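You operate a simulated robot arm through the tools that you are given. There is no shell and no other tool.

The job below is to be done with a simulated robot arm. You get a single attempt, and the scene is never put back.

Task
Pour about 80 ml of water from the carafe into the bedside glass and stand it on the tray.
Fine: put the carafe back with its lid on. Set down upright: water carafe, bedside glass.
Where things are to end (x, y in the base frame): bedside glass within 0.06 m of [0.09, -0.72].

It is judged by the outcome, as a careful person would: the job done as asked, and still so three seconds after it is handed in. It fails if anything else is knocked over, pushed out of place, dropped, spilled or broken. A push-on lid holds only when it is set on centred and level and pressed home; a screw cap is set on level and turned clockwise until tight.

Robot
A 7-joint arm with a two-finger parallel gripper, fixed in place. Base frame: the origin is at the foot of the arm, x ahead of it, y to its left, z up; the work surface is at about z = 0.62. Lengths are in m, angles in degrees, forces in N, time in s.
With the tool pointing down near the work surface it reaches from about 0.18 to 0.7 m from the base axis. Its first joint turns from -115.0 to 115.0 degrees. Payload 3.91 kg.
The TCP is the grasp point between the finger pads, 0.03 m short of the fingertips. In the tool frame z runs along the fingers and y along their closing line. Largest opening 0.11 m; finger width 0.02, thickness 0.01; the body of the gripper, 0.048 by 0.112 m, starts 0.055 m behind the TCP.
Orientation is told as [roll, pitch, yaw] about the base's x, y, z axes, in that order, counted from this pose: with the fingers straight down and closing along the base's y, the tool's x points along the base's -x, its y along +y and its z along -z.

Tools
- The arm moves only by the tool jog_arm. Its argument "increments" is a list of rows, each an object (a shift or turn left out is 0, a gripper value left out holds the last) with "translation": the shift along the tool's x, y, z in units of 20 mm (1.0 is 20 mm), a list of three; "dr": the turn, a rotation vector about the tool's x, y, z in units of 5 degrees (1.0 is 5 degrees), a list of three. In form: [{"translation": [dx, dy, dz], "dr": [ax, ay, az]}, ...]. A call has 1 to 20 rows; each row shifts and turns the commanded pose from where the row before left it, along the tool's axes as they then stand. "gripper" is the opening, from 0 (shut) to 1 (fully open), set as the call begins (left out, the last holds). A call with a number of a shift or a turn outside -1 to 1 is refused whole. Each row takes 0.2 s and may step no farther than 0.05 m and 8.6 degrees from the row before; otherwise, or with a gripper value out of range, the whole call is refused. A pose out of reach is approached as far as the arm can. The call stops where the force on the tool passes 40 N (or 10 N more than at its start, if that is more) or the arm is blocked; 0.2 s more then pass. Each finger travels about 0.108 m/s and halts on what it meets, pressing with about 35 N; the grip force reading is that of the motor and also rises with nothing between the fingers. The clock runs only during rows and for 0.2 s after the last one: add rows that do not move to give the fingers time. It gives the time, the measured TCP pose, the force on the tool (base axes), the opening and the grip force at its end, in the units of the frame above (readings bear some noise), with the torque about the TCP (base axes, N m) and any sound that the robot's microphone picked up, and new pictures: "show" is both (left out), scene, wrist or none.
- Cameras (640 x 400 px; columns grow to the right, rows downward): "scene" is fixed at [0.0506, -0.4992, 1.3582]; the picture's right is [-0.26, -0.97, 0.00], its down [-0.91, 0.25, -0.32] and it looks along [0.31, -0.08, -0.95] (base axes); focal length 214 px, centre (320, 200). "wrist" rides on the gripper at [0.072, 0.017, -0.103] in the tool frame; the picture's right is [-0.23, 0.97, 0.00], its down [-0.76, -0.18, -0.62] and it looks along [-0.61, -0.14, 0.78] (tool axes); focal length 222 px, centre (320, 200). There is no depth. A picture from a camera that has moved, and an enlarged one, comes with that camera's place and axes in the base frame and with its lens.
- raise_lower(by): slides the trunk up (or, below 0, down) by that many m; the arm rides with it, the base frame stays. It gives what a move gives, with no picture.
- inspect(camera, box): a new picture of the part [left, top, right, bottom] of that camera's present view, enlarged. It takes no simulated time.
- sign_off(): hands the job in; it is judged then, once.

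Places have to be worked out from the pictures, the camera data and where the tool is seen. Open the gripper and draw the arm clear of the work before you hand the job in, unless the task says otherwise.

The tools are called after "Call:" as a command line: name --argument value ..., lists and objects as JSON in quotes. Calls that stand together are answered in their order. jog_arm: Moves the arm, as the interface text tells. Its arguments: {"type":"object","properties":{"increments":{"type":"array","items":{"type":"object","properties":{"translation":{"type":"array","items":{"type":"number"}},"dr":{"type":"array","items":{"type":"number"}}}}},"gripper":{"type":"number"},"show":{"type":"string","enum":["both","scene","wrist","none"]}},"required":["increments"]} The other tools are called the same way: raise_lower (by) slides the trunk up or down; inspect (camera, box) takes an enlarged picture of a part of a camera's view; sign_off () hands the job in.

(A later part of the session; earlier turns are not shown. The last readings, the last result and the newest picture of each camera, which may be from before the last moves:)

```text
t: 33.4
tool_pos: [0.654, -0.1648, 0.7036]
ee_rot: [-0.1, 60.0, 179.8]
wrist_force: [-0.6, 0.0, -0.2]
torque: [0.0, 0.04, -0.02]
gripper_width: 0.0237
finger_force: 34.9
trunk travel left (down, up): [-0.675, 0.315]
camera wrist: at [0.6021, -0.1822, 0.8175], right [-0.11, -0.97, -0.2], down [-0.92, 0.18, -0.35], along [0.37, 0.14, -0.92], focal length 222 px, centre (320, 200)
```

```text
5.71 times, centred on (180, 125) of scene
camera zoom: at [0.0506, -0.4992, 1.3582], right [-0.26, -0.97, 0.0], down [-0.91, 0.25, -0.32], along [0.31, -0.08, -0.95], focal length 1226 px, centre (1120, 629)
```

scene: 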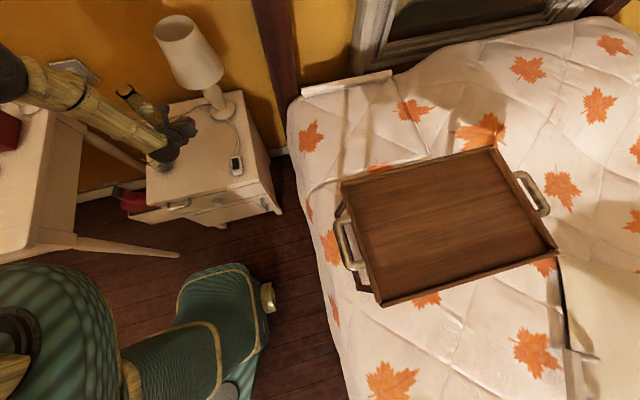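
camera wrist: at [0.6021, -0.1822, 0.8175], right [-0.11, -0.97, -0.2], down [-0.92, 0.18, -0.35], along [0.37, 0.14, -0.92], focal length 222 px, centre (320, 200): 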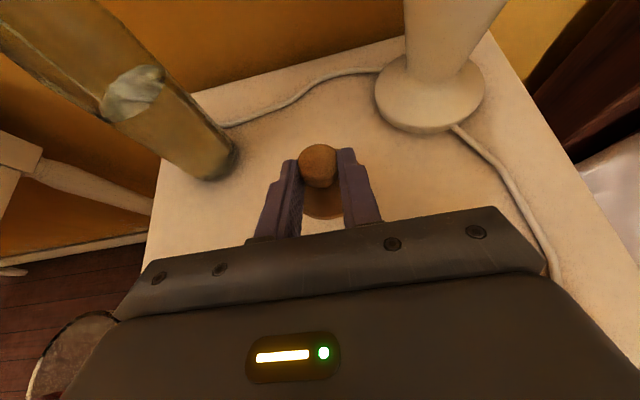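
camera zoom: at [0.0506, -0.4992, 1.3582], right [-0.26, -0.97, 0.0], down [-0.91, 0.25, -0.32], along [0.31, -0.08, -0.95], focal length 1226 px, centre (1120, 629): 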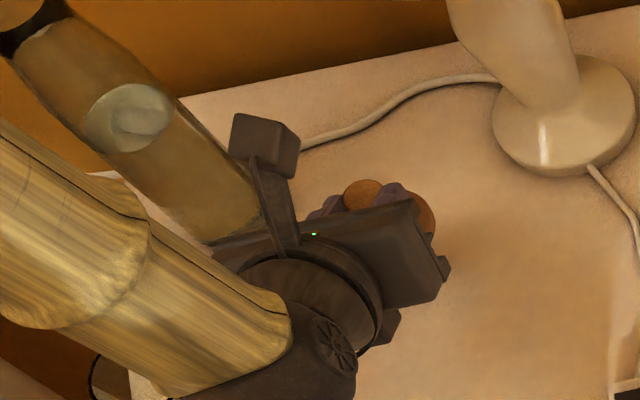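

There's no contact yet. I'll continue in small steps.

Call:
jog_arm --increments '[{"translation": [-0.173, 0, 0.1]}, {"translation": [-0.173, 0, 0.1]}, {"translation": [-0.13, 0, 0.075]}]' --show "none"

Call:
jog_arm --increments '[{"translation": [-0.087, 0, 0.05]}, {"translation": [-0.087, 0, 0.05]}]' --show "none"

Call:
jog_arm --increments '[{"translation": [-0.087, 0, 0.05]}, {"translation": [-0.087, 0, 0.05]}]' --show "wrist"

```text
t: 34.2
tool_pos: [0.6556, -0.1639, 0.6925]
ee_rot: [0.0, 60.0, 180.0]
wrist_force: [-0.1, 0.5, 0.7]
torque: [0.0, 0.0, 0.02]
gripper_width: 0.0236
finger_force: 35.3
trunk travel left (down, up): [-0.675, 0.315]
```

```text
t: 34.8
tool_pos: [0.6555, -0.1637, 0.6895]
ee_rot: [0.1, 60.0, 179.8]
wrist_force: [-0.1, -0.7, 0.6]
torque: [-0.01, 0.0, -0.02]
gripper_width: 0.0238
finger_force: 34.6
trunk travel left (down, up): [-0.675, 0.315]
```

```text
t: 35.4
tool_pos: [0.6574, -0.1646, 0.6851]
ee_rot: [0.0, 60.1, 180.1]
wrist_force: [0.0, -1.0, -0.5]
torque: [0.0, 0.03, -0.01]
gripper_width: 0.0235
finger_force: 34.7
trunk travel left (down, up): [-0.675, 0.315]
camera wrist: at [0.6036, -0.1817, 0.7994], right [-0.11, -0.97, -0.2], down [-0.92, 0.18, -0.35], along [0.37, 0.14, -0.92], focal length 222 px, centre (320, 200)
```

wrist: 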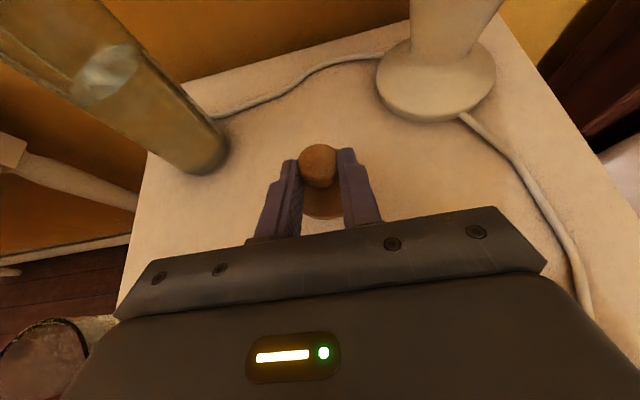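

Still free at z 0.685, so I'll keep going down in 2 mm steps.

Call:
jog_arm --increments '[{"translation": [-0.087, 0, 0.05]}, {"translation": [-0.087, 0, 0.05]}]' --show "none"

Call:
jog_arm --increments '[{"translation": [-0.087, 0, 0.05]}, {"translation": [-0.087, 0, 0.05]}]' --show "none"

Call:
jog_arm --increments '[{"translation": [-0.087, 0, 0.05]}]' --show "none"

Call:
jog_arm --increments '[{"translation": [-0.087, 0, 0.05]}]' --show "wrist"

```text
t: 36.0
tool_pos: [0.6566, -0.1638, 0.6816]
ee_rot: [-0.1, 60.1, 179.9]
wrist_force: [-0.2, -0.2, 0.0]
torque: [0.0, 0.01, 0.01]
gripper_width: 0.0237
finger_force: 35.1
trunk travel left (down, up): [-0.675, 0.315]
```

```text
t: 36.6
tool_pos: [0.6566, -0.1654, 0.6775]
ee_rot: [0.0, 60.0, 180.0]
wrist_force: [0.6, 0.0, -0.3]
torque: [-0.03, -0.02, -0.02]
gripper_width: 0.0237
finger_force: 35.0
trunk travel left (down, up): [-0.675, 0.315]
```

```text
t: 37.0
tool_pos: [0.6567, -0.1644, 0.6756]
ee_rot: [0.1, 60.0, 179.9]
wrist_force: [-0.4, -0.2, -0.9]
torque: [-0.01, 0.01, -0.02]
gripper_width: 0.0237
finger_force: 35.5
trunk travel left (down, up): [-0.675, 0.315]
```

```text
t: 37.4
tool_pos: [0.6559, -0.1642, 0.6736]
ee_rot: [-0.1, 60.0, 179.9]
wrist_force: [-0.7, 0.4, 0.6]
torque: [0.0, -0.01, -0.01]
gripper_width: 0.0236
finger_force: 35.3
trunk travel left (down, up): [-0.675, 0.315]
camera wrist: at [0.6036, -0.1817, 0.787], right [-0.11, -0.97, -0.2], down [-0.92, 0.18, -0.35], along [0.37, 0.14, -0.92], focal length 222 px, centre (320, 200)
```

wrist: 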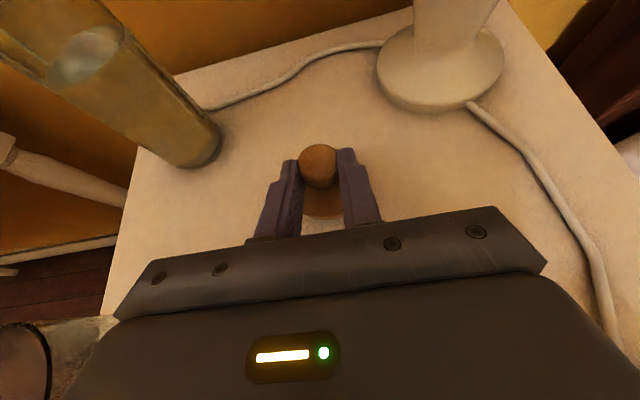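

Still free. I'll carry on in small steps.

Call:
jog_arm --increments '[{"translation": [-0.087, 0, 0.05]}]' --show "none"

Call:
jog_arm --increments '[{"translation": [-0.087, 0, 0.05]}]' --show "none"

Call:
jog_arm --increments '[{"translation": [-0.087, 0, 0.05]}]' --show "none"

Call:
jog_arm --increments '[{"translation": [-0.087, 0, 0.05]}]' --show "wrist"

Call:
inspect --camera "wrist" --box '[220, 100, 420, 240]'

```text
t: 37.8
tool_pos: [0.6558, -0.1645, 0.6712]
ee_rot: [-0.1, 60.0, 179.9]
wrist_force: [0.8, -0.3, -0.3]
torque: [0.01, 0.02, 0.0]
gripper_width: 0.0238
finger_force: 35.3
trunk travel left (down, up): [-0.675, 0.315]
```

```text
t: 38.2
tool_pos: [0.6574, -0.1648, 0.6686]
ee_rot: [0.1, 60.0, 179.9]
wrist_force: [-1.6, 0.2, 0.3]
torque: [-0.01, -0.04, 0.0]
gripper_width: 0.0236
finger_force: 34.8
trunk travel left (down, up): [-0.675, 0.315]
```

```text
t: 38.6
tool_pos: [0.6559, -0.1647, 0.6677]
ee_rot: [0.0, 60.0, 180.0]
wrist_force: [0.1, 0.3, -0.4]
torque: [0.01, -0.01, -0.01]
gripper_width: 0.0241
finger_force: 35.4
trunk travel left (down, up): [-0.675, 0.315]
```

```text
t: 39.0
tool_pos: [0.6564, -0.1636, 0.6654]
ee_rot: [-0.1, 60.0, 179.8]
wrist_force: [0.3, -0.2, 0.1]
torque: [-0.03, 0.02, 0.01]
gripper_width: 0.0234
finger_force: 34.9
trunk travel left (down, up): [-0.675, 0.315]
camera wrist: at [0.6037, -0.182, 0.779], right [-0.11, -0.97, -0.2], down [-0.92, 0.18, -0.35], along [0.37, 0.14, -0.92], focal length 222 px, centre (320, 200)
```

wrist: 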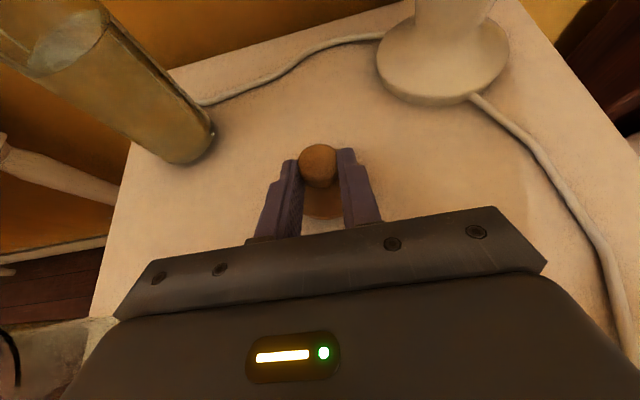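

```text
2.86 times, centred on (320, 170) of wrist
camera zoom: at [0.6037, -0.182, 0.779], right [-0.11, -0.97, -0.2], down [-0.92, 0.18, -0.35], along [0.37, 0.14, -0.92], focal length 635 px, centre (320, 286)
```

zoom: 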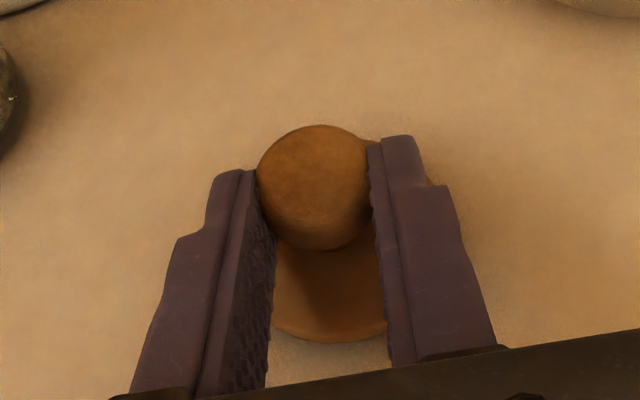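

No contact yet, though the disc is nearly at the surface. I'll keep stepping.

Call:
jog_arm --increments '[{"translation": [-0.065, 0, 0.0375]}]' --show "none"

Call:
jog_arm --increments '[{"translation": [-0.065, 0, 0.0375]}]' --show "none"

Call:
jog_arm --increments '[{"translation": [-0.065, 0, 0.0375]}]' --show "none"

Call:
jog_arm --increments '[{"translation": [-0.065, 0, 0.0375]}]' --show "none"

```text
t: 39.4
tool_pos: [0.6572, -0.1642, 0.6641]
ee_rot: [-0.2, 60.0, 179.9]
wrist_force: [-0.4, 0.6, 1.1]
torque: [0.0, -0.03, 0.03]
gripper_width: 0.0238
finger_force: 35.3
trunk travel left (down, up): [-0.675, 0.315]
```

```text
t: 39.8
tool_pos: [0.6566, -0.1639, 0.6631]
ee_rot: [0.0, 60.0, 179.9]
wrist_force: [-0.6, 0.0, -0.4]
torque: [-0.04, 0.0, 0.03]
gripper_width: 0.0237
finger_force: 34.8
trunk travel left (down, up): [-0.675, 0.315]
```

```text
t: 40.2
tool_pos: [0.6574, -0.1645, 0.6607]
ee_rot: [0.0, 60.0, -180.1]
wrist_force: [-0.1, -0.6, -0.2]
torque: [-0.01, -0.05, 0.03]
gripper_width: 0.0237
finger_force: 34.8
trunk travel left (down, up): [-0.675, 0.315]
```

```text
t: 40.6
tool_pos: [0.657, -0.1636, 0.6604]
ee_rot: [0.0, 60.1, -179.9]
wrist_force: [-0.1, 0.3, 0.6]
torque: [-0.05, 0.01, -0.03]
gripper_width: 0.0239
finger_force: 35.1
trunk travel left (down, up): [-0.675, 0.315]
```

Still free at z 0.660, so I'll continue.

Call:
jog_arm --increments '[{"translation": [-0.065, 0, 0.0375]}]' --show "none"

Call:
jog_arm --increments '[{"translation": [-0.065, 0, 0.0375]}]' --show "none"

Call:
jog_arm --increments '[{"translation": [-0.065, 0, 0.0375]}]' --show "wrist"

Call:
inspect --camera "wrist" --box '[220, 100, 420, 240]'

Call:
inspect --camera "scene" --box '[140, 90, 220, 160]'

```text
t: 41.0
tool_pos: [0.6573, -0.1643, 0.6587]
ee_rot: [0.1, 60.2, -180.0]
wrist_force: [0.1, -0.1, 7.5]
torque: [-0.18, -0.11, -0.03]
gripper_width: 0.024
finger_force: 35.4
trunk travel left (down, up): [-0.675, 0.315]
```

```text
t: 41.4
tool_pos: [0.6582, -0.1637, 0.6587]
ee_rot: [0.0, 60.3, 179.9]
wrist_force: [-0.7, 1.3, 13.4]
torque: [-0.22, -0.25, 0.0]
gripper_width: 0.0234
finger_force: 35.3
trunk travel left (down, up): [-0.675, 0.315]
```

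```text
t: 41.8
tool_pos: [0.6582, -0.1639, 0.6573]
ee_rot: [-0.1, 60.4, -180.1]
wrist_force: [0.5, 1.5, 22.8]
torque: [-0.05, -0.38, 0.06]
gripper_width: 0.0237
finger_force: 34.8
trunk travel left (down, up): [-0.675, 0.315]
camera wrist: at [0.6036, -0.1814, 0.7714], right [-0.11, -0.97, -0.2], down [-0.92, 0.18, -0.35], along [0.38, 0.14, -0.91], focal length 222 px, centre (320, 200)
```

wrist: 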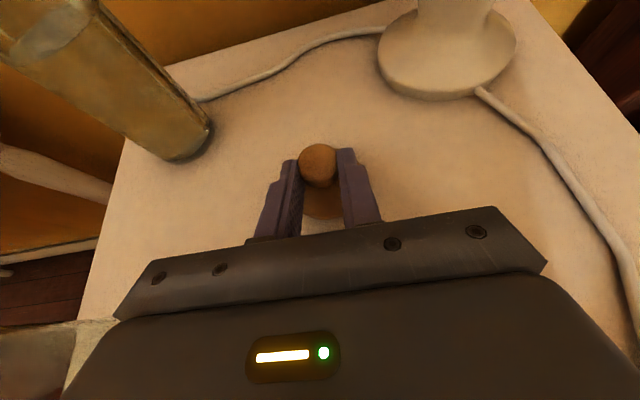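

```text
2.86 times, centred on (320, 170) of wrist
camera zoom: at [0.6036, -0.1814, 0.7714], right [-0.11, -0.97, -0.2], down [-0.92, 0.18, -0.35], along [0.38, 0.14, -0.91], focal length 635 px, centre (320, 286)
```

zoom: 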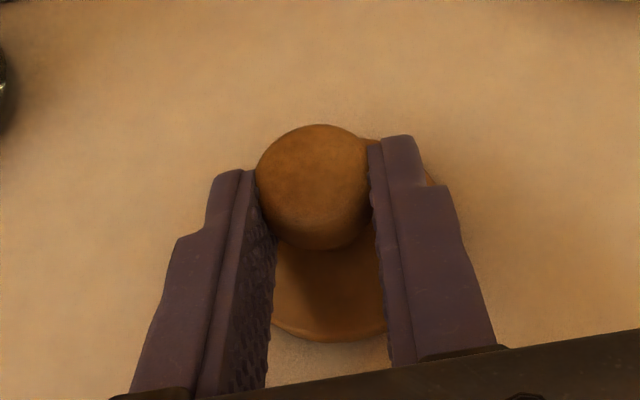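

```text
5.71 times, centred on (180, 125) of scene
camera zoom: at [0.0506, -0.4992, 1.3582], right [-0.26, -0.97, 0.0], down [-0.91, 0.25, -0.32], along [0.31, -0.08, -0.95], focal length 1226 px, centre (1120, 629)
```

zoom: 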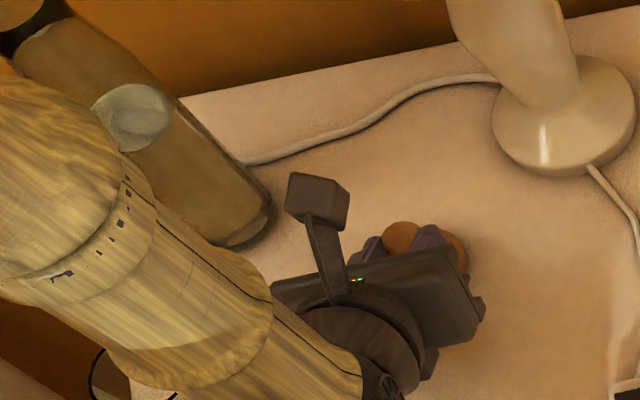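

Contact: the lid touched the surface at TCP z ≈ 0.659 and sits level. I'll relieve the pressure, release, and back off along the tool axis.

Call:
jog_arm --increments '[{"translation": [0.12, 0, -0.07]}, {}]' --show "none"

Call:
jog_arm --increments '[{}, {}, {}]' --gripper 0.5 --show "none"

Call:
jog_arm --increments '[{"translation": [0, 0, -0.5]}, {"translation": [0, 0, -1]}, {"translation": [0, 0, -1]}, {"translation": [0, 0, -1]}, {"translation": [0, 0, -1]}, {"translation": [0.5, 0, -1]}, {"translation": [1, 0, -1]}, {}]' --show "both"

```text
t: 42.4
tool_pos: [0.6566, -0.1639, 0.6576]
ee_rot: [0.0, 60.1, 180.0]
wrist_force: [6.5, 1.3, 14.9]
torque: [0.0, -0.55, 0.02]
gripper_width: 0.0239
finger_force: 35.2
trunk travel left (down, up): [-0.675, 0.315]
```

```text
t: 43.2
tool_pos: [0.6573, -0.1634, 0.6567]
ee_rot: [-0.2, 59.9, 179.9]
wrist_force: [0.5, -0.6, -0.6]
torque: [-0.04, 0.0, 0.0]
gripper_width: 0.0551
finger_force: 0.0
trunk travel left (down, up): [-0.675, 0.315]
```

```text
t: 45.0
tool_pos: [0.5596, -0.1649, 0.7486]
ee_rot: [0.1, 60.0, 179.9]
wrist_force: [0.1, -0.1, 0.3]
torque: [0.02, -0.01, -0.03]
gripper_width: 0.0549
finger_force: 0.1
trunk travel left (down, up): [-0.675, 0.315]
camera wrist: at [0.5067, -0.1826, 0.8613], right [-0.11, -0.97, -0.2], down [-0.92, 0.18, -0.35], along [0.37, 0.14, -0.92], focal length 222 px, centre (320, 200)
```

scene: 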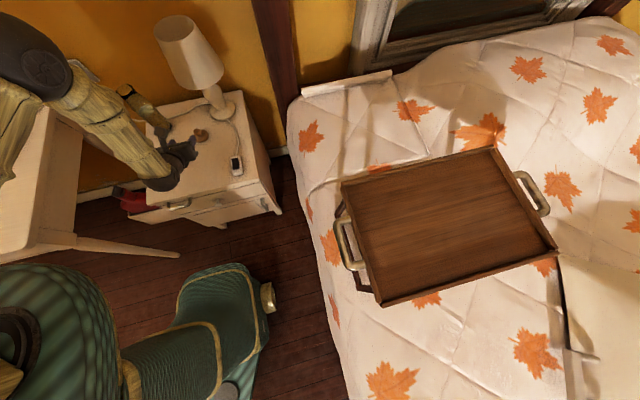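
wrist: 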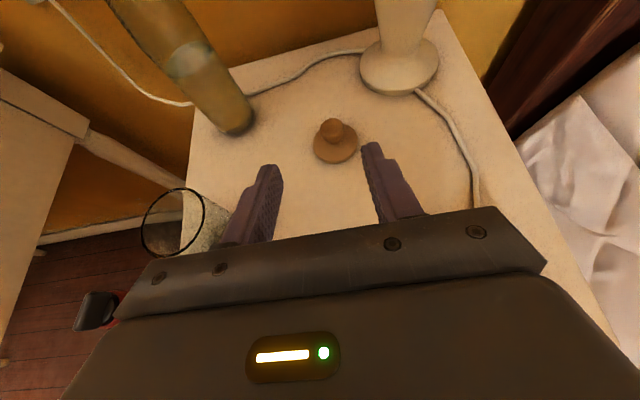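

The lid is standing upright on the nightstand. Next I'll rise, bring the tool to horizontal, and test the roll range needed for pouring with the empty gripper.

Call:
jog_arm --increments '[{"translation": [0.866, 0, -0.5]}, {"translation": [0.866, 0, -0.5]}, {"translation": [0.866, 0, -0.5]}, {"translation": [0.866, 0, -0.5]}, {"translation": [0.866, 0, -0.5]}, {"dr": [0, 1, 0]}, {"dr": [0, 1, 0]}, {"dr": [0, 1, 0]}, {"dr": [0, 1, 0]}, {"dr": [0, 1, 0]}, {"dr": [0, 1, 0]}, {}]' --gripper 0.9 --show "both"

```text
t: 47.6
tool_pos: [0.5597, -0.1628, 0.8487]
ee_rot: [175.1, 90.0, -4.9]
wrist_force: [0.4, -0.9, 0.1]
torque: [0.02, 0.02, 0.01]
gripper_width: 0.0988
finger_force: 0.1
trunk travel left (down, up): [-0.675, 0.315]
camera wrist: at [0.4562, -0.1815, 0.9203], right [0.0, -0.97, -0.23], down [-0.62, 0.18, -0.76], along [0.78, 0.14, -0.61], focal length 222 px, centre (320, 200)
```

scene: 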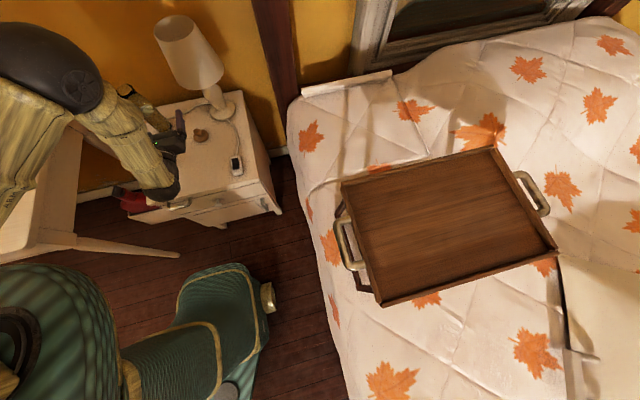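
wrist: 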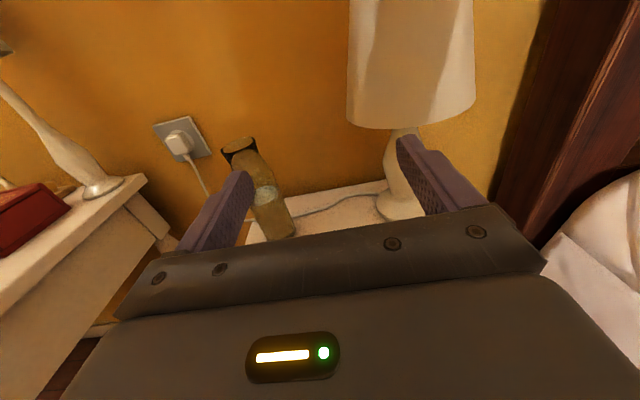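

I'll test rolling −85° about the tool axis (which would tip the carafe toward +y) in this clear space.

Call:
jog_arm --increments '[{"dr": [0, 0, -1]}, {"dr": [0, 0, -1]}, {"dr": [0, 0, -1]}, {"dr": [0, 0, -1]}, {"dr": [0, 0, -1]}, {"dr": [0, 0, -1]}, {"dr": [0, 0, -1]}, {"dr": [0, 0, -1]}, {"dr": [0, 0, -1]}, {"dr": [0, 0, -1]}, {"dr": [0, 0, -1]}, {"dr": [0, 0, -1]}, {"dr": [0, 0, -1]}, {"dr": [0, 0, -1]}, {"dr": [0, 0, -1]}, {"dr": [0, 0, -1]}, {"dr": [0, 0, -1]}, {}]' --show "both"

```text
t: 51.4
tool_pos: [0.5597, -0.1621, 0.8485]
ee_rot: [90.0, 4.9, -90.0]
wrist_force: [0.3, -0.6, -0.2]
torque: [-0.01, 0.05, 0.02]
gripper_width: 0.0989
finger_force: 0.0
trunk travel left (down, up): [-0.675, 0.315]
camera wrist: at [0.4561, -0.094, 0.8704], right [0.0, -0.31, 0.95], down [-0.62, -0.74, -0.24], along [0.78, -0.59, -0.19], focal length 222 px, centre (320, 200)
```

scene: 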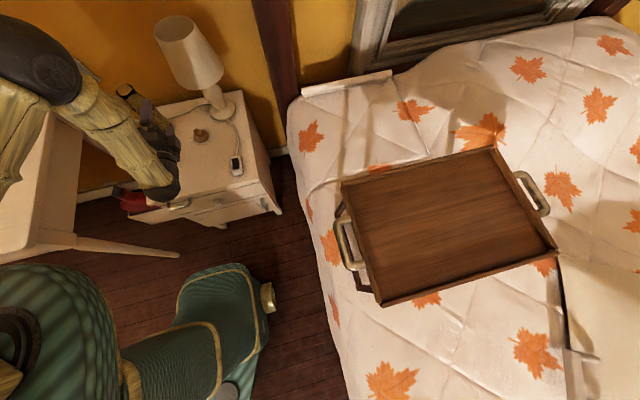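
wrist: 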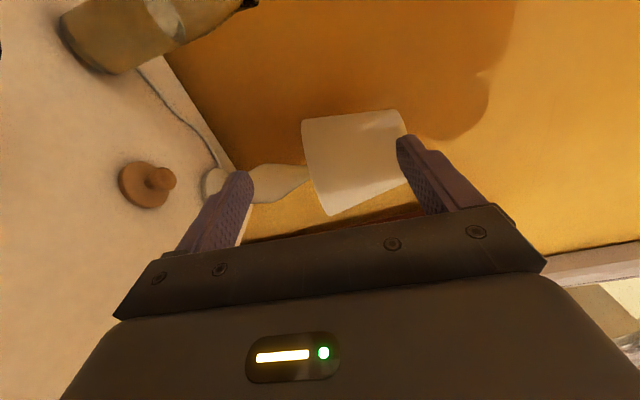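

Rolling −85° works, but the forearm would block the scene camera's view of the glass. I'll return to level and test the opposite roll; pouring toward −y would leave the glass visible.

Call:
jog_arm --increments '[{"dr": [0, 0, 1]}, {"dr": [0, 0, 1]}, {"dr": [0, 0, 1]}, {"dr": [0, 0, 1]}, {"dr": [0, 0, 1]}, {"dr": [0, 0, 1]}, {"dr": [0, 0, 1]}, {"dr": [0, 0, 1]}, {"dr": [0, 0, 1]}, {"dr": [0, 0, 1]}, {"dr": [0, 0, 1]}, {"dr": [0, 0, 1]}, {"dr": [0, 0, 1]}, {"dr": [0, 0, 1]}, {"dr": [0, 0, 1]}, {"dr": [0, 0, 1]}, {"dr": [0, 0, 1]}, {}]' --show "none"

Call:
jog_arm --increments '[{"translation": [0, -1, 0]}, {"translation": [0, -1, 0]}, {"translation": [0, -1, 0]}, {"translation": [0, -1, 0]}, {"translation": [0, -1, 0]}, {"translation": [0, -1, 0]}, {"translation": [0, -1, 0]}, {"translation": [0, -1, 0]}, {"translation": [0, -1, 0]}, {"translation": [0, -1, 0]}, {"translation": [0, -1, 0]}, {}]' --show "both"

```text
t: 55.2
tool_pos: [0.5601, -0.1647, 0.8477]
ee_rot: [-90.1, 89.8, 89.7]
wrist_force: [0.5, 0.4, -0.5]
torque: [0.01, 0.0, -0.01]
gripper_width: 0.0989
finger_force: 0.0
trunk travel left (down, up): [-0.675, 0.315]
```

```text
t: 57.8
tool_pos: [0.5574, 0.0574, 0.8491]
ee_rot: [-61.6, 90.0, 118.4]
wrist_force: [-1.0, 0.6, 0.1]
torque: [0.0, 0.0, 0.0]
gripper_width: 0.0989
finger_force: 0.0
trunk travel left (down, up): [-0.675, 0.315]
camera wrist: at [0.455, 0.0397, 0.9203], right [0.0, -0.97, -0.23], down [-0.62, 0.18, -0.76], along [0.78, 0.14, -0.61], focal length 222 px, centre (320, 200)
```

scene: 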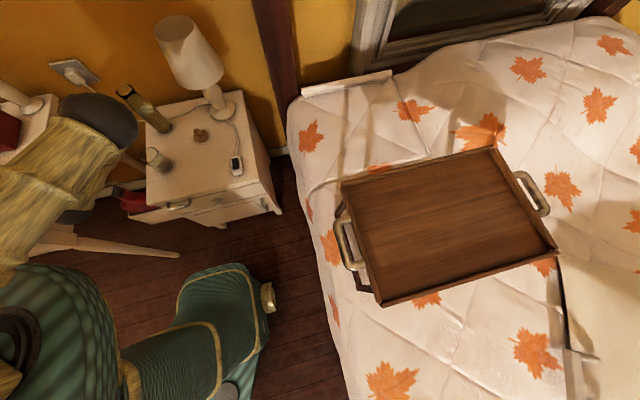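
wrist: 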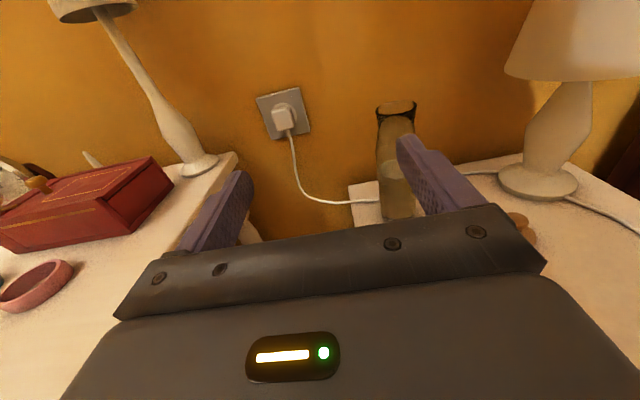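

The glass is now in clear view. I'll test the +85° roll (tipping toward −y) here.

Call:
jog_arm --increments '[{"dr": [0, 0, 1]}, {"dr": [0, 0, 1]}, {"dr": [0, 0, 1]}, {"dr": [0, 0, 1]}, {"dr": [0, 0, 1]}, {"dr": [0, 0, 1]}, {"dr": [0, 0, 1]}, {"dr": [0, 0, 1]}, {"dr": [0, 0, 1]}, {"dr": [0, 0, 1]}, {"dr": [0, 0, 1]}, {"dr": [0, 0, 1]}, {"dr": [0, 0, 1]}, {"dr": [0, 0, 1]}, {"dr": [0, 0, 1]}, {"dr": [0, 0, 1]}, {"dr": [0, 0, 1]}, {"dr": [0, 0, 1]}, {}]' --show "both"

```text
t: 62.0
tool_pos: [0.5793, 0.0389, 0.8906]
ee_rot: [-95.1, 5.4, 90.2]
wrist_force: [0.1, -0.3, 1.1]
torque: [0.01, 0.01, 0.0]
gripper_width: 0.0989
finger_force: 0.0
trunk travel left (down, up): [-0.675, 0.315]
stopped in row 19: the arm was blocked; the commanded pose is now the measured one
camera wrist: at [0.4776, -0.0367, 0.8692], right [0.09, 0.14, -0.99], down [-0.64, 0.77, 0.05], along [0.76, 0.63, 0.15], focal length 222 px, centre (320, 200)
```

scene: 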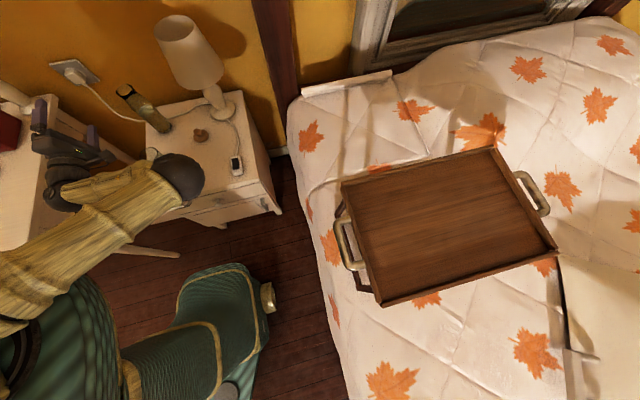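
wrist: 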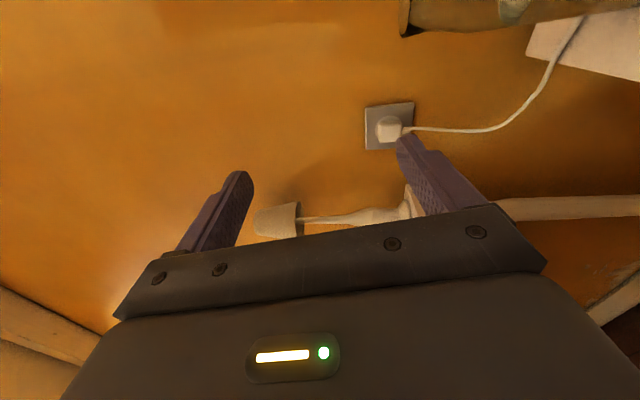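

The arm's elbow swung around and it reported being blocked. I need to check nothing was disturbed.

Call:
inspect --camera "scene" --box '[90, 60, 290, 220]'

Call:
inspect --camera "scene" --box '[0, 80, 220, 330]'

```text
2.50 times, centred on (190, 140) of scene
camera zoom: at [0.0506, -0.4992, 1.3582], right [-0.26, -0.97, 0.0], down [-0.91, 0.25, -0.32], along [0.31, -0.08, -0.95], focal length 536 px, centre (645, 350)
```

zoom: 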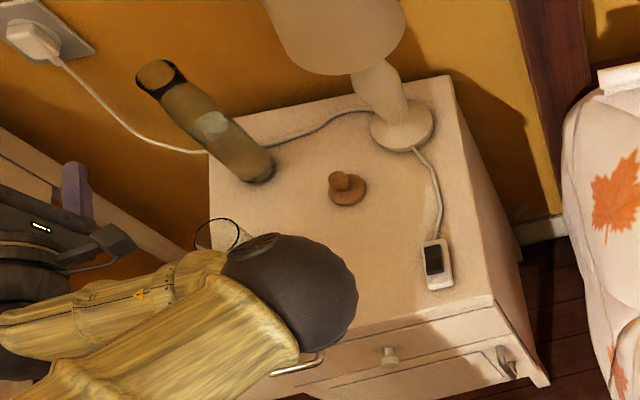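

```text
1.60 times, centred on (110, 205) of scene
camera zoom: at [0.0506, -0.4992, 1.3582], right [-0.26, -0.97, 0.0], down [-0.91, 0.25, -0.32], along [0.31, -0.08, -0.95], focal length 343 px, centre (656, 192)
```

zoom: 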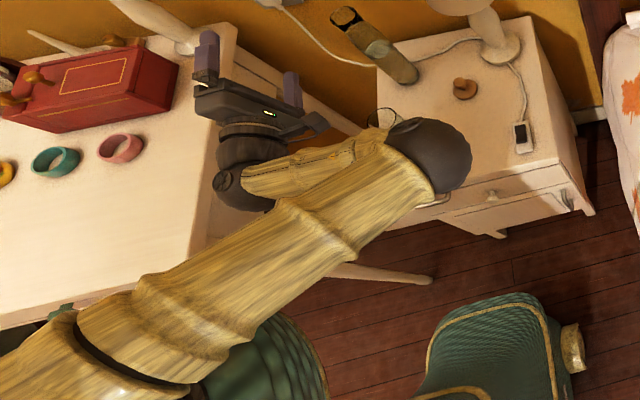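

The objects are all undisturbed, but this roll direction hits the wrist's limits. I'll raise the trunk for clearance and roll back.

Call:
raise_lower --by 0.15

Call:
jog_arm --increments '[{"dr": [0, 0, -1]}, {"dr": [0, 0, -1]}, {"dr": [0, 0, -1]}, {"dr": [0, 0, -1]}, {"dr": [0, 0, -1]}, {"dr": [0, 0, -1]}, {"dr": [0, 0, -1]}, {"dr": [0, 0, -1]}, {"dr": [0, 0, -1]}]' --show "scene"

```text
t: 63.7
tool_pos: [0.5792, 0.039, 1.0389]
ee_rot: [-95.0, 5.4, 90.3]
wrist_force: [0.1, -0.3, -0.2]
torque: [0.04, 0.0, -0.05]
gripper_width: 0.099
finger_force: 0.1
trunk travel left (down, up): [-0.825, 0.165]
```

```text
t: 65.7
tool_pos: [0.5768, 0.0399, 1.0375]
ee_rot: [-97.5, 50.0, 85.0]
wrist_force: [0.0, 0.2, 0.3]
torque: [0.03, 0.04, 0.04]
gripper_width: 0.0991
finger_force: 0.0
trunk travel left (down, up): [-0.825, 0.165]
```

scene: 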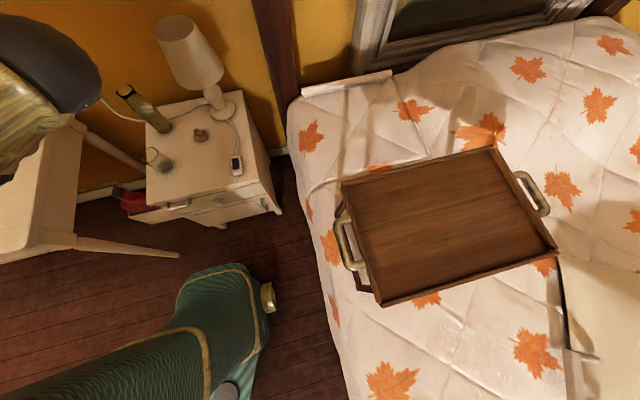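

The nightstand is intact and the elbow has moved back. I'll roll the rest of the way round to the un-flipped orientation (camera side down); from there, tipping toward −y should stay in a comfortable wrist range.

Call:
jog_arm --increments '[{"dr": [0, 0, -1]}, {"dr": [0, 0, -1]}, {"dr": [0, 0, -1]}, {"dr": [0, 0, -1]}, {"dr": [0, 0, -1]}, {"dr": [0, 0, -1]}, {"dr": [0, 0, -1]}, {"dr": [0, 0, -1]}, {"dr": [0, 0, -1]}, {"dr": [0, 0, -1]}, {"dr": [0, 0, -1]}, {"dr": [0, 0, -1]}, {"dr": [0, 0, -1]}, {"dr": [0, 0, -1]}, {"dr": [0, 0, -1]}, {"dr": [0, 0, -1]}]' --show "scene"

Call:
jog_arm --increments '[{"dr": [0, 0, -1]}, {"dr": [0, 0, -1]}, {"dr": [0, 0, -1]}, {"dr": [0, 0, -1]}, {"dr": [0, 0, -1]}, {"dr": [0, 0, -1]}, {"dr": [0, 0, -1]}, {"dr": [0, 0, -1]}, {"dr": [0, 0, -1]}, {"dr": [0, 0, -1]}, {"dr": [0, 0, -1]}]' --show "both"

```text
t: 69.1
tool_pos: [0.5781, 0.0402, 1.0367]
ee_rot: [97.6, 49.4, -83.6]
wrist_force: [-0.1, 0.0, -0.4]
torque: [0.02, 0.01, -0.02]
gripper_width: 0.099
finger_force: 0.0
trunk travel left (down, up): [-0.825, 0.165]
```

scene: 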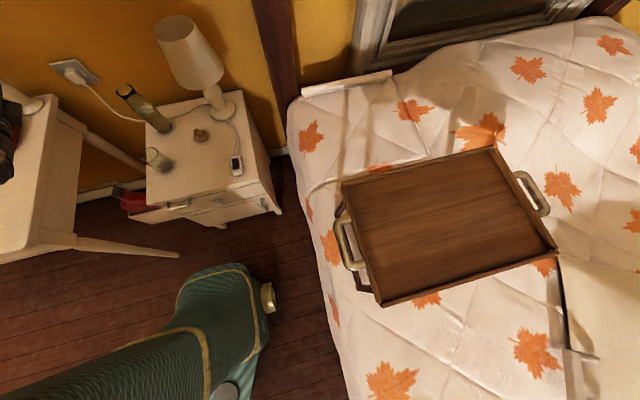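

```text
t: 71.5
tool_pos: [0.5781, 0.04, 1.0368]
ee_rot: [94.9, -5.2, -89.7]
wrist_force: [1.3, 0.8, 0.1]
torque: [0.03, -0.01, -0.02]
gripper_width: 0.0989
finger_force: 0.1
trunk travel left (down, up): [-0.825, 0.165]
camera wrist: at [0.4734, 0.112, 1.038], right [-0.08, -0.14, 0.99], down [-0.6, -0.78, -0.16], along [0.79, -0.61, -0.02], focal length 222 px, centre (320, 200)
```

scene: 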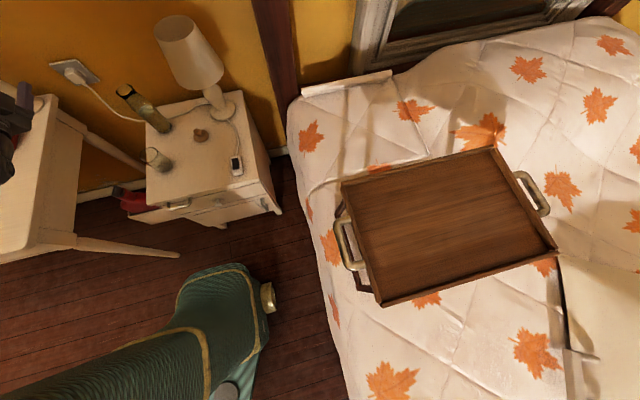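
wrist: 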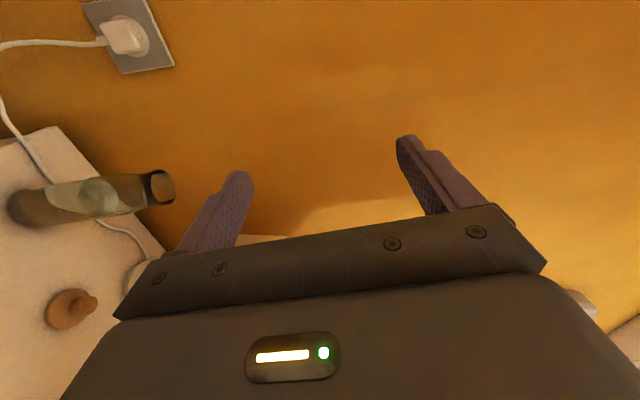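

This roll works smoothly. I'll continue another −85° to the camera-down level orientation used for gripping.

Call:
jog_arm --increments '[{"dr": [0, 0, -1]}, {"dr": [0, 0, -1]}, {"dr": [0, 0, -1]}, {"dr": [0, 0, -1]}, {"dr": [0, 0, -1]}, {"dr": [0, 0, -1]}, {"dr": [0, 0, -1]}, {"dr": [0, 0, -1]}, {"dr": [0, 0, -1]}, {"dr": [0, 0, -1]}, {"dr": [0, 0, -1]}, {"dr": [0, 0, -1]}, {"dr": [0, 0, -1]}, {"dr": [0, 0, -1]}, {"dr": [0, 0, -1]}, {"dr": [0, 0, -1]}, {"dr": [0, 0, -1]}, {}]' --show "both"

```text
t: 75.3
tool_pos: [0.5647, -0.1242, 1.0316]
ee_rot: [178.6, -85.3, -177.0]
wrist_force: [0.0, 0.7, -0.9]
torque: [0.0, -0.03, -0.03]
gripper_width: 0.0992
finger_force: 0.1
out of reach, approached as far as the arm can: row 10, 11, 12, 13, 14, 15, 16, 17
trunk travel left (down, up): [-0.825, 0.165]
camera wrist: at [0.4676, -0.1114, 0.9495], right [-0.05, 0.97, 0.23], down [-0.68, -0.2, 0.71], along [0.73, -0.12, 0.67], focal length 222 px, centre (320, 200)
```

scene: 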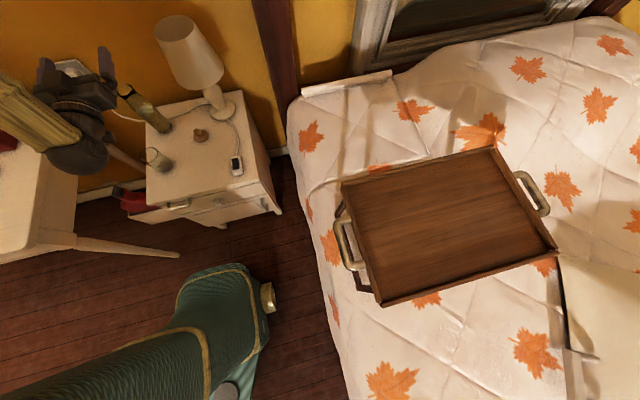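
wrist: 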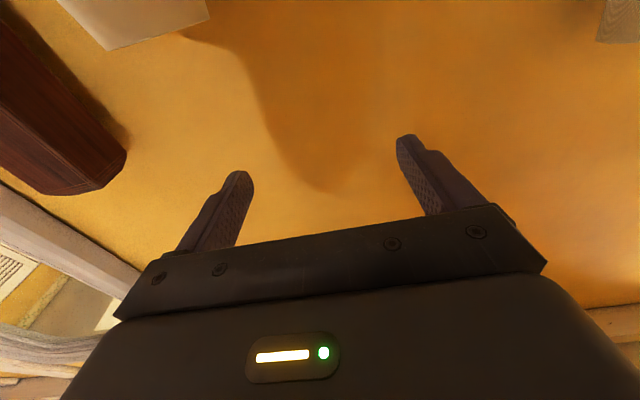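

The un-flipped level pose isn't reachable this far left, so I'll use the flipped orientation and tip toward +y from the −y side, which tested cleanly. I'm rolling back now.

Call:
jog_arm --increments '[{"dr": [0, 0, 1]}, {"dr": [0, 0, 1]}, {"dr": [0, 0, 1]}, {"dr": [0, 0, 1]}, {"dr": [0, 0, 1]}, {"dr": [0, 0, 1]}, {"dr": [0, 0, 1]}, {"dr": [0, 0, 1]}, {"dr": [0, 0, 1]}, {"dr": [0, 0, 1]}, {"dr": [0, 0, 1]}, {"dr": [0, 0, 1]}, {"dr": [0, 0, 1]}, {"dr": [0, 0, 1]}, {"dr": [0, 0, 1]}, {"dr": [0, 0, 1]}, {"dr": [0, 0, 1]}, {"dr": [0, 0, 1]}]' --show "none"

Call:
jog_arm --increments '[{"dr": [0, 0, 1]}, {"dr": [0, 0, 1]}, {"dr": [0, 0, 1]}, {"dr": [0, 0, 1]}, {"dr": [0, 0, 1]}, {"dr": [0, 0, 1]}, {"dr": [0, 0, 1]}, {"dr": [0, 0, 1]}, {"dr": [0, 0, 1]}, {"dr": [0, 0, 1]}, {"dr": [0, 0, 1]}, {"dr": [0, 0, 1]}, {"dr": [0, 0, 1]}, {"dr": [0, 0, 1]}, {"dr": [0, 0, 1]}, {"dr": [0, 0, 1]}, {"dr": [0, 0, 1]}, {"dr": [0, 0, 1]}]' --show "both"

```text
t: 79.1
tool_pos: [0.5634, -0.124, 1.0319]
ee_rot: [94.9, -0.1, -89.2]
wrist_force: [0.3, 0.2, -0.7]
torque: [0.0, -0.02, 0.02]
gripper_width: 0.0989
finger_force: 0.1
trunk travel left (down, up): [-0.825, 0.165]
```

```text
t: 82.9
tool_pos: [0.5651, -0.1241, 1.031]
ee_rot: [178.6, 85.2, -0.7]
wrist_force: [0.4, 1.2, 0.2]
torque: [-0.02, 0.02, 0.01]
gripper_width: 0.0988
finger_force: 0.1
trunk travel left (down, up): [-0.825, 0.165]
camera wrist: at [0.456, -0.1444, 1.0934], right [0.03, -0.97, -0.22], down [-0.56, 0.17, -0.81], along [0.83, 0.15, -0.54], focal length 222 px, centre (320, 200)
```

scene: 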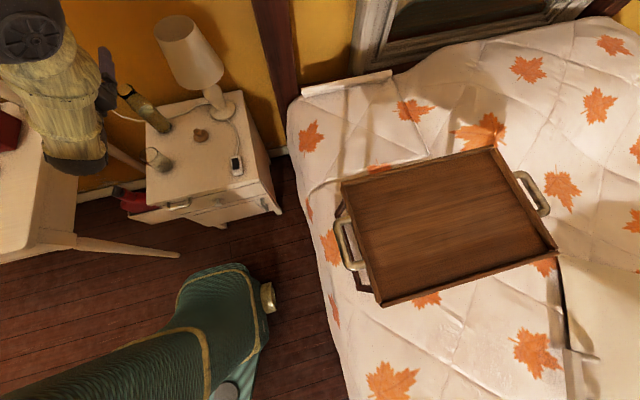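
wrist: 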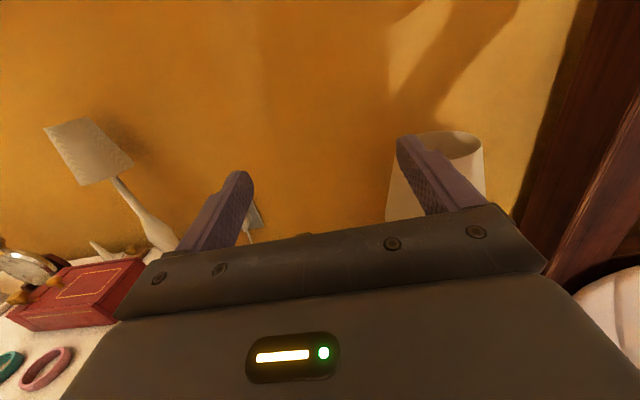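

I'm back in the flipped orientation with a 4.8° pitch error. I'll correct that, lower the trunk to its earlier height, and pitch down somewhat to look at the glass and carafe.

Call:
jog_arm --increments '[{"dr": [-0.14, -0.96, 0]}, {}]' --show "none"

Call:
raise_lower --by -0.15

Call:
jog_arm --increments '[{"dr": [0, -1, 0]}, {"dr": [0, -1, 0]}, {"dr": [0, -1, 0]}, {"dr": [0, -1, 0]}, {"dr": [0, -1, 0]}, {"dr": [0, -1, 0]}, {}]' --show "both"

```text
t: 83.5
tool_pos: [0.5645, -0.1242, 1.03]
ee_rot: [96.1, 89.9, -83.9]
wrist_force: [-0.2, -0.3, -0.1]
torque: [-0.04, 0.03, 0.01]
gripper_width: 0.099
finger_force: 0.0
trunk travel left (down, up): [-0.825, 0.165]
```

```text
t: 85.3
tool_pos: [0.5642, -0.1244, 0.8808]
ee_rot: [107.4, 89.8, -72.5]
wrist_force: [-0.1, 0.1, 0.1]
torque: [-0.01, -0.01, 0.02]
gripper_width: 0.0992
finger_force: 0.0
trunk travel left (down, up): [-0.675, 0.315]
```

```text
t: 86.9
tool_pos: [0.5651, -0.124, 0.8808]
ee_rot: [0.4, 60.0, -179.7]
wrist_force: [-0.3, 0.6, -0.1]
torque: [0.01, -0.01, 0.0]
gripper_width: 0.099
finger_force: 0.1
trunk travel left (down, up): [-0.675, 0.315]
camera wrist: at [0.5114, -0.1418, 0.9943], right [-0.11, -0.97, -0.19], down [-0.92, 0.18, -0.35], along [0.37, 0.14, -0.92], focal length 222 px, centre (320, 200)
```

scene: 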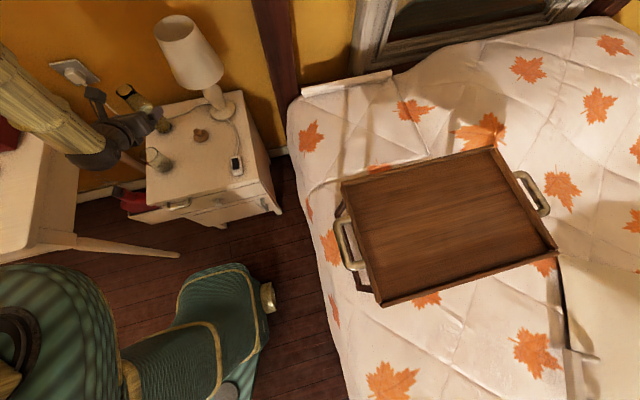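
wrist: 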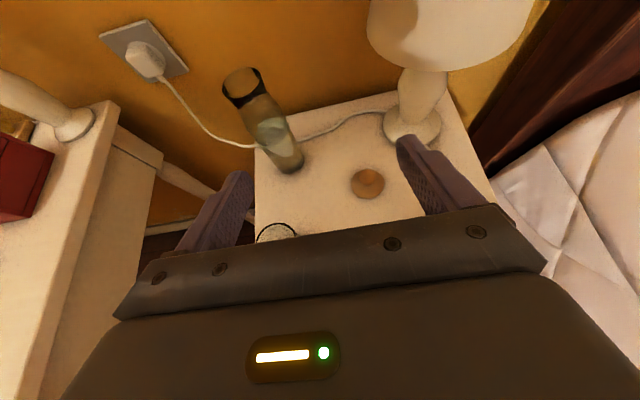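

I'll zoom in on the open carafe and the lid to refine their geometry.

Call:
inspect --camera "wrist" --box '[200, 50, 330, 190]'

Call:
inspect --camera "scene" --box '[100, 70, 200, 185]'

```text
2.86 times, centred on (265, 120) of wrist
camera zoom: at [0.5114, -0.1418, 0.9943], right [-0.11, -0.97, -0.19], down [-0.92, 0.18, -0.35], along [0.37, 0.14, -0.92], focal length 635 px, centre (477, 429)
```

zoom: 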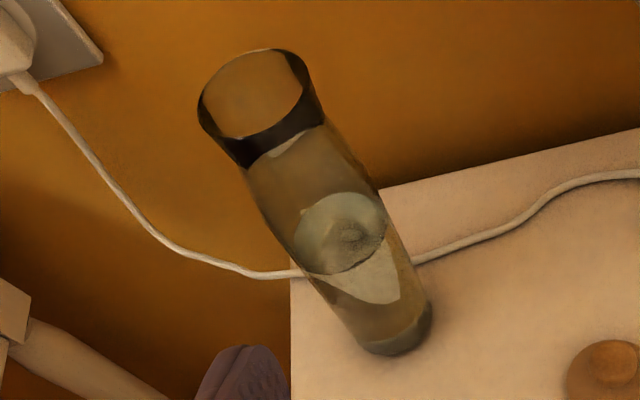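

```text
3.48 times, centred on (150, 128) of scene
camera zoom: at [0.0506, -0.4992, 1.3582], right [-0.26, -0.97, 0.0], down [-0.91, 0.25, -0.32], along [0.31, -0.08, -0.95], focal length 746 px, centre (911, 452)
```

zoom: 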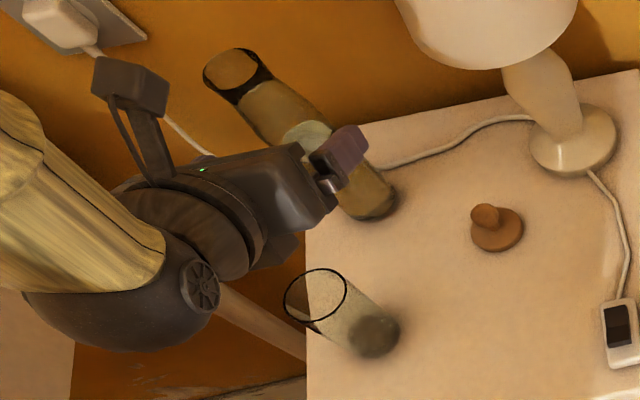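

The carafe axis is at (0.750, −0.037), with rim z ≈ 0.815 and water level z ≈ 0.724. To approach it without passing low over the glass, I'll use a heading yawed 30° to the left and 15° nose-down, and set that orientation here.

Call:
jog_arm --increments '[{"dr": [0, 1, 0]}, {"dr": [0, 1, 0]}, {"dr": [0, 1, 0]}, {"dr": [0.9659, 0, -0.2588]}, {"dr": [0.9659, 0, -0.2588]}, {"dr": [0.9659, 0, -0.2588]}, {"dr": [0.9659, 0, -0.2588]}, {"dr": [0.9659, 0, -0.2588]}, {"dr": [0.9659, 0, -0.2588]}, {}]' --show "both"

```text
t: 89.1
tool_pos: [0.5645, -0.1245, 0.8804]
ee_rot: [0.7, 74.9, -149.2]
wrist_force: [0.2, -0.2, 0.0]
torque: [0.01, -0.03, -0.01]
gripper_width: 0.099
finger_force: 0.0
trunk travel left (down, up): [-0.675, 0.315]
camera wrist: at [0.5029, -0.1809, 0.9761], right [0.44, -0.87, -0.22], down [-0.78, -0.25, -0.57], along [0.45, 0.42, -0.79], focal length 222 px, centre (320, 200)
```

scene: 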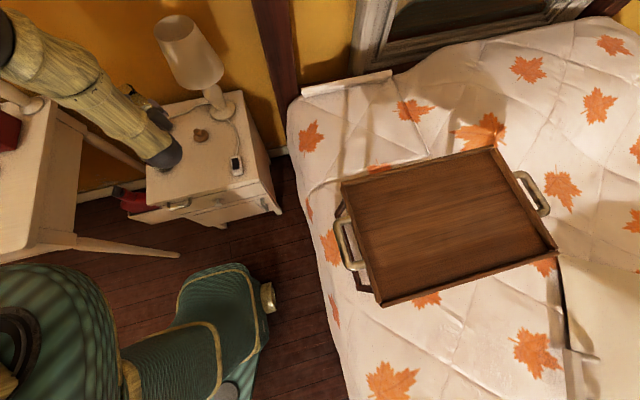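
wrist: 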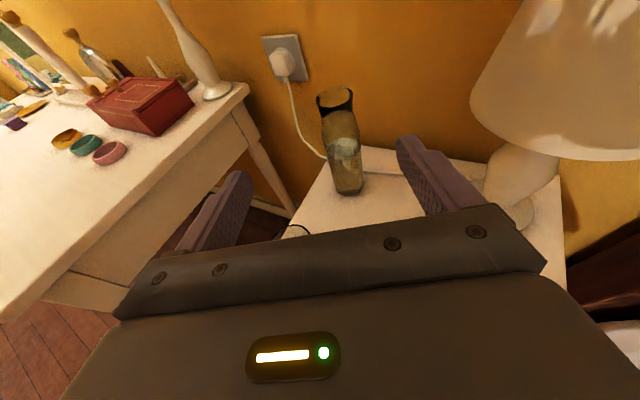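

The orientation is good. I'll move to a pre-grasp about 11 cm back from the carafe along the tool axis, staying above the glass rim.

Call:
jog_arm --increments '[{"translation": [-0.608, 0.111, 0.795]}, {"translation": [-0.608, 0.111, 0.795]}, {"translation": [-0.608, 0.111, 0.795]}, {"translation": [-0.608, 0.111, 0.795]}, {"translation": [-0.608, 0.111, 0.795]}, {"translation": [-0.608, 0.111, 0.795]}, {"translation": [-0.608, 0.111, 0.795]}, {"translation": [-0.608, 0.111, 0.795]}, {}]' --show "both"

Call:
inspect --camera "wrist" --box '[220, 60, 440, 240]'

Call:
inspect --camera "scene" --box '[100, 70, 220, 200]'

```text
t: 91.1
tool_pos: [0.6586, -0.0934, 0.7531]
ee_rot: [0.6, 74.9, -149.4]
wrist_force: [0.2, 1.7, -0.9]
torque: [0.0, -0.04, 0.0]
gripper_width: 0.0993
finger_force: 0.0
trunk travel left (down, up): [-0.675, 0.315]
camera wrist: at [0.5969, -0.1485, 0.8484], right [0.44, -0.87, -0.22], down [-0.78, -0.25, -0.57], along [0.45, 0.42, -0.79], focal length 222 px, centre (320, 200)
```

scene: 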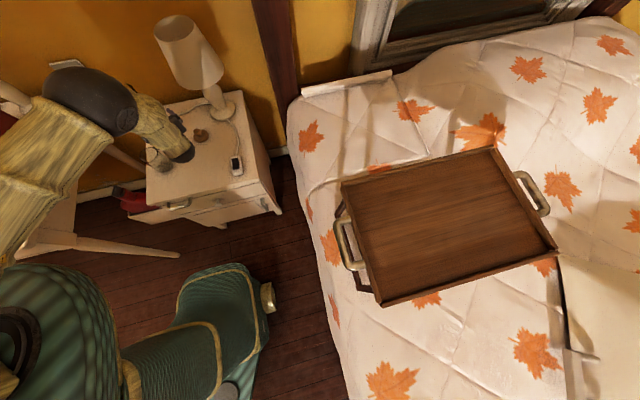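
wrist: 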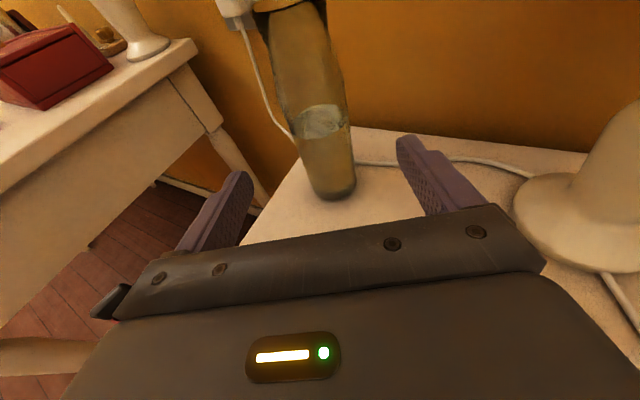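

```text
2.22 times, centred on (330, 150) of wrist
camera zoom: at [0.5969, -0.1485, 0.8484], right [0.44, -0.87, -0.22], down [-0.78, -0.25, -0.57], along [0.45, 0.42, -0.79], focal length 494 px, centre (298, 311)
```

zoom: 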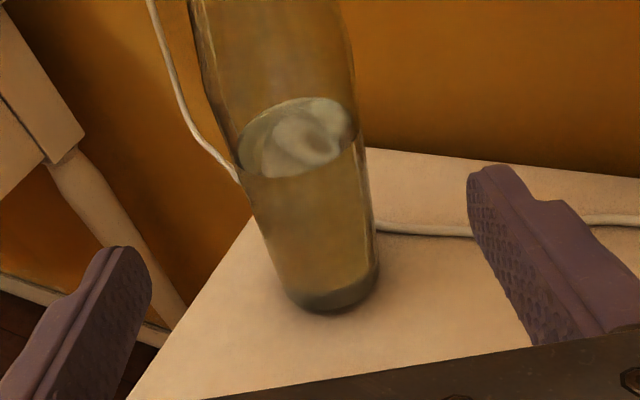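

```text
3.08 times, centred on (160, 135) of scene
camera zoom: at [0.0506, -0.4992, 1.3582], right [-0.26, -0.97, 0.0], down [-0.91, 0.25, -0.32], along [0.31, -0.08, -0.95], focal length 660 px, centre (812, 400)
```

zoom: 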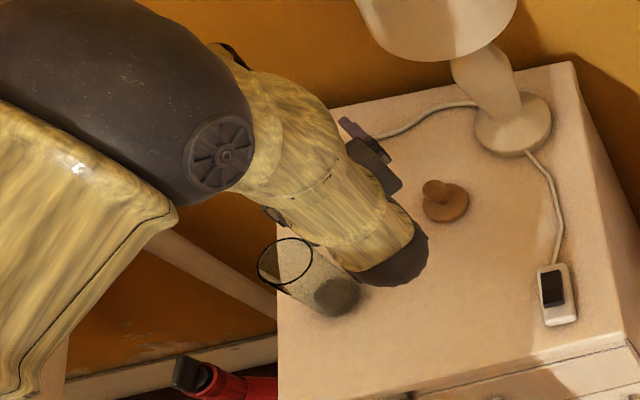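

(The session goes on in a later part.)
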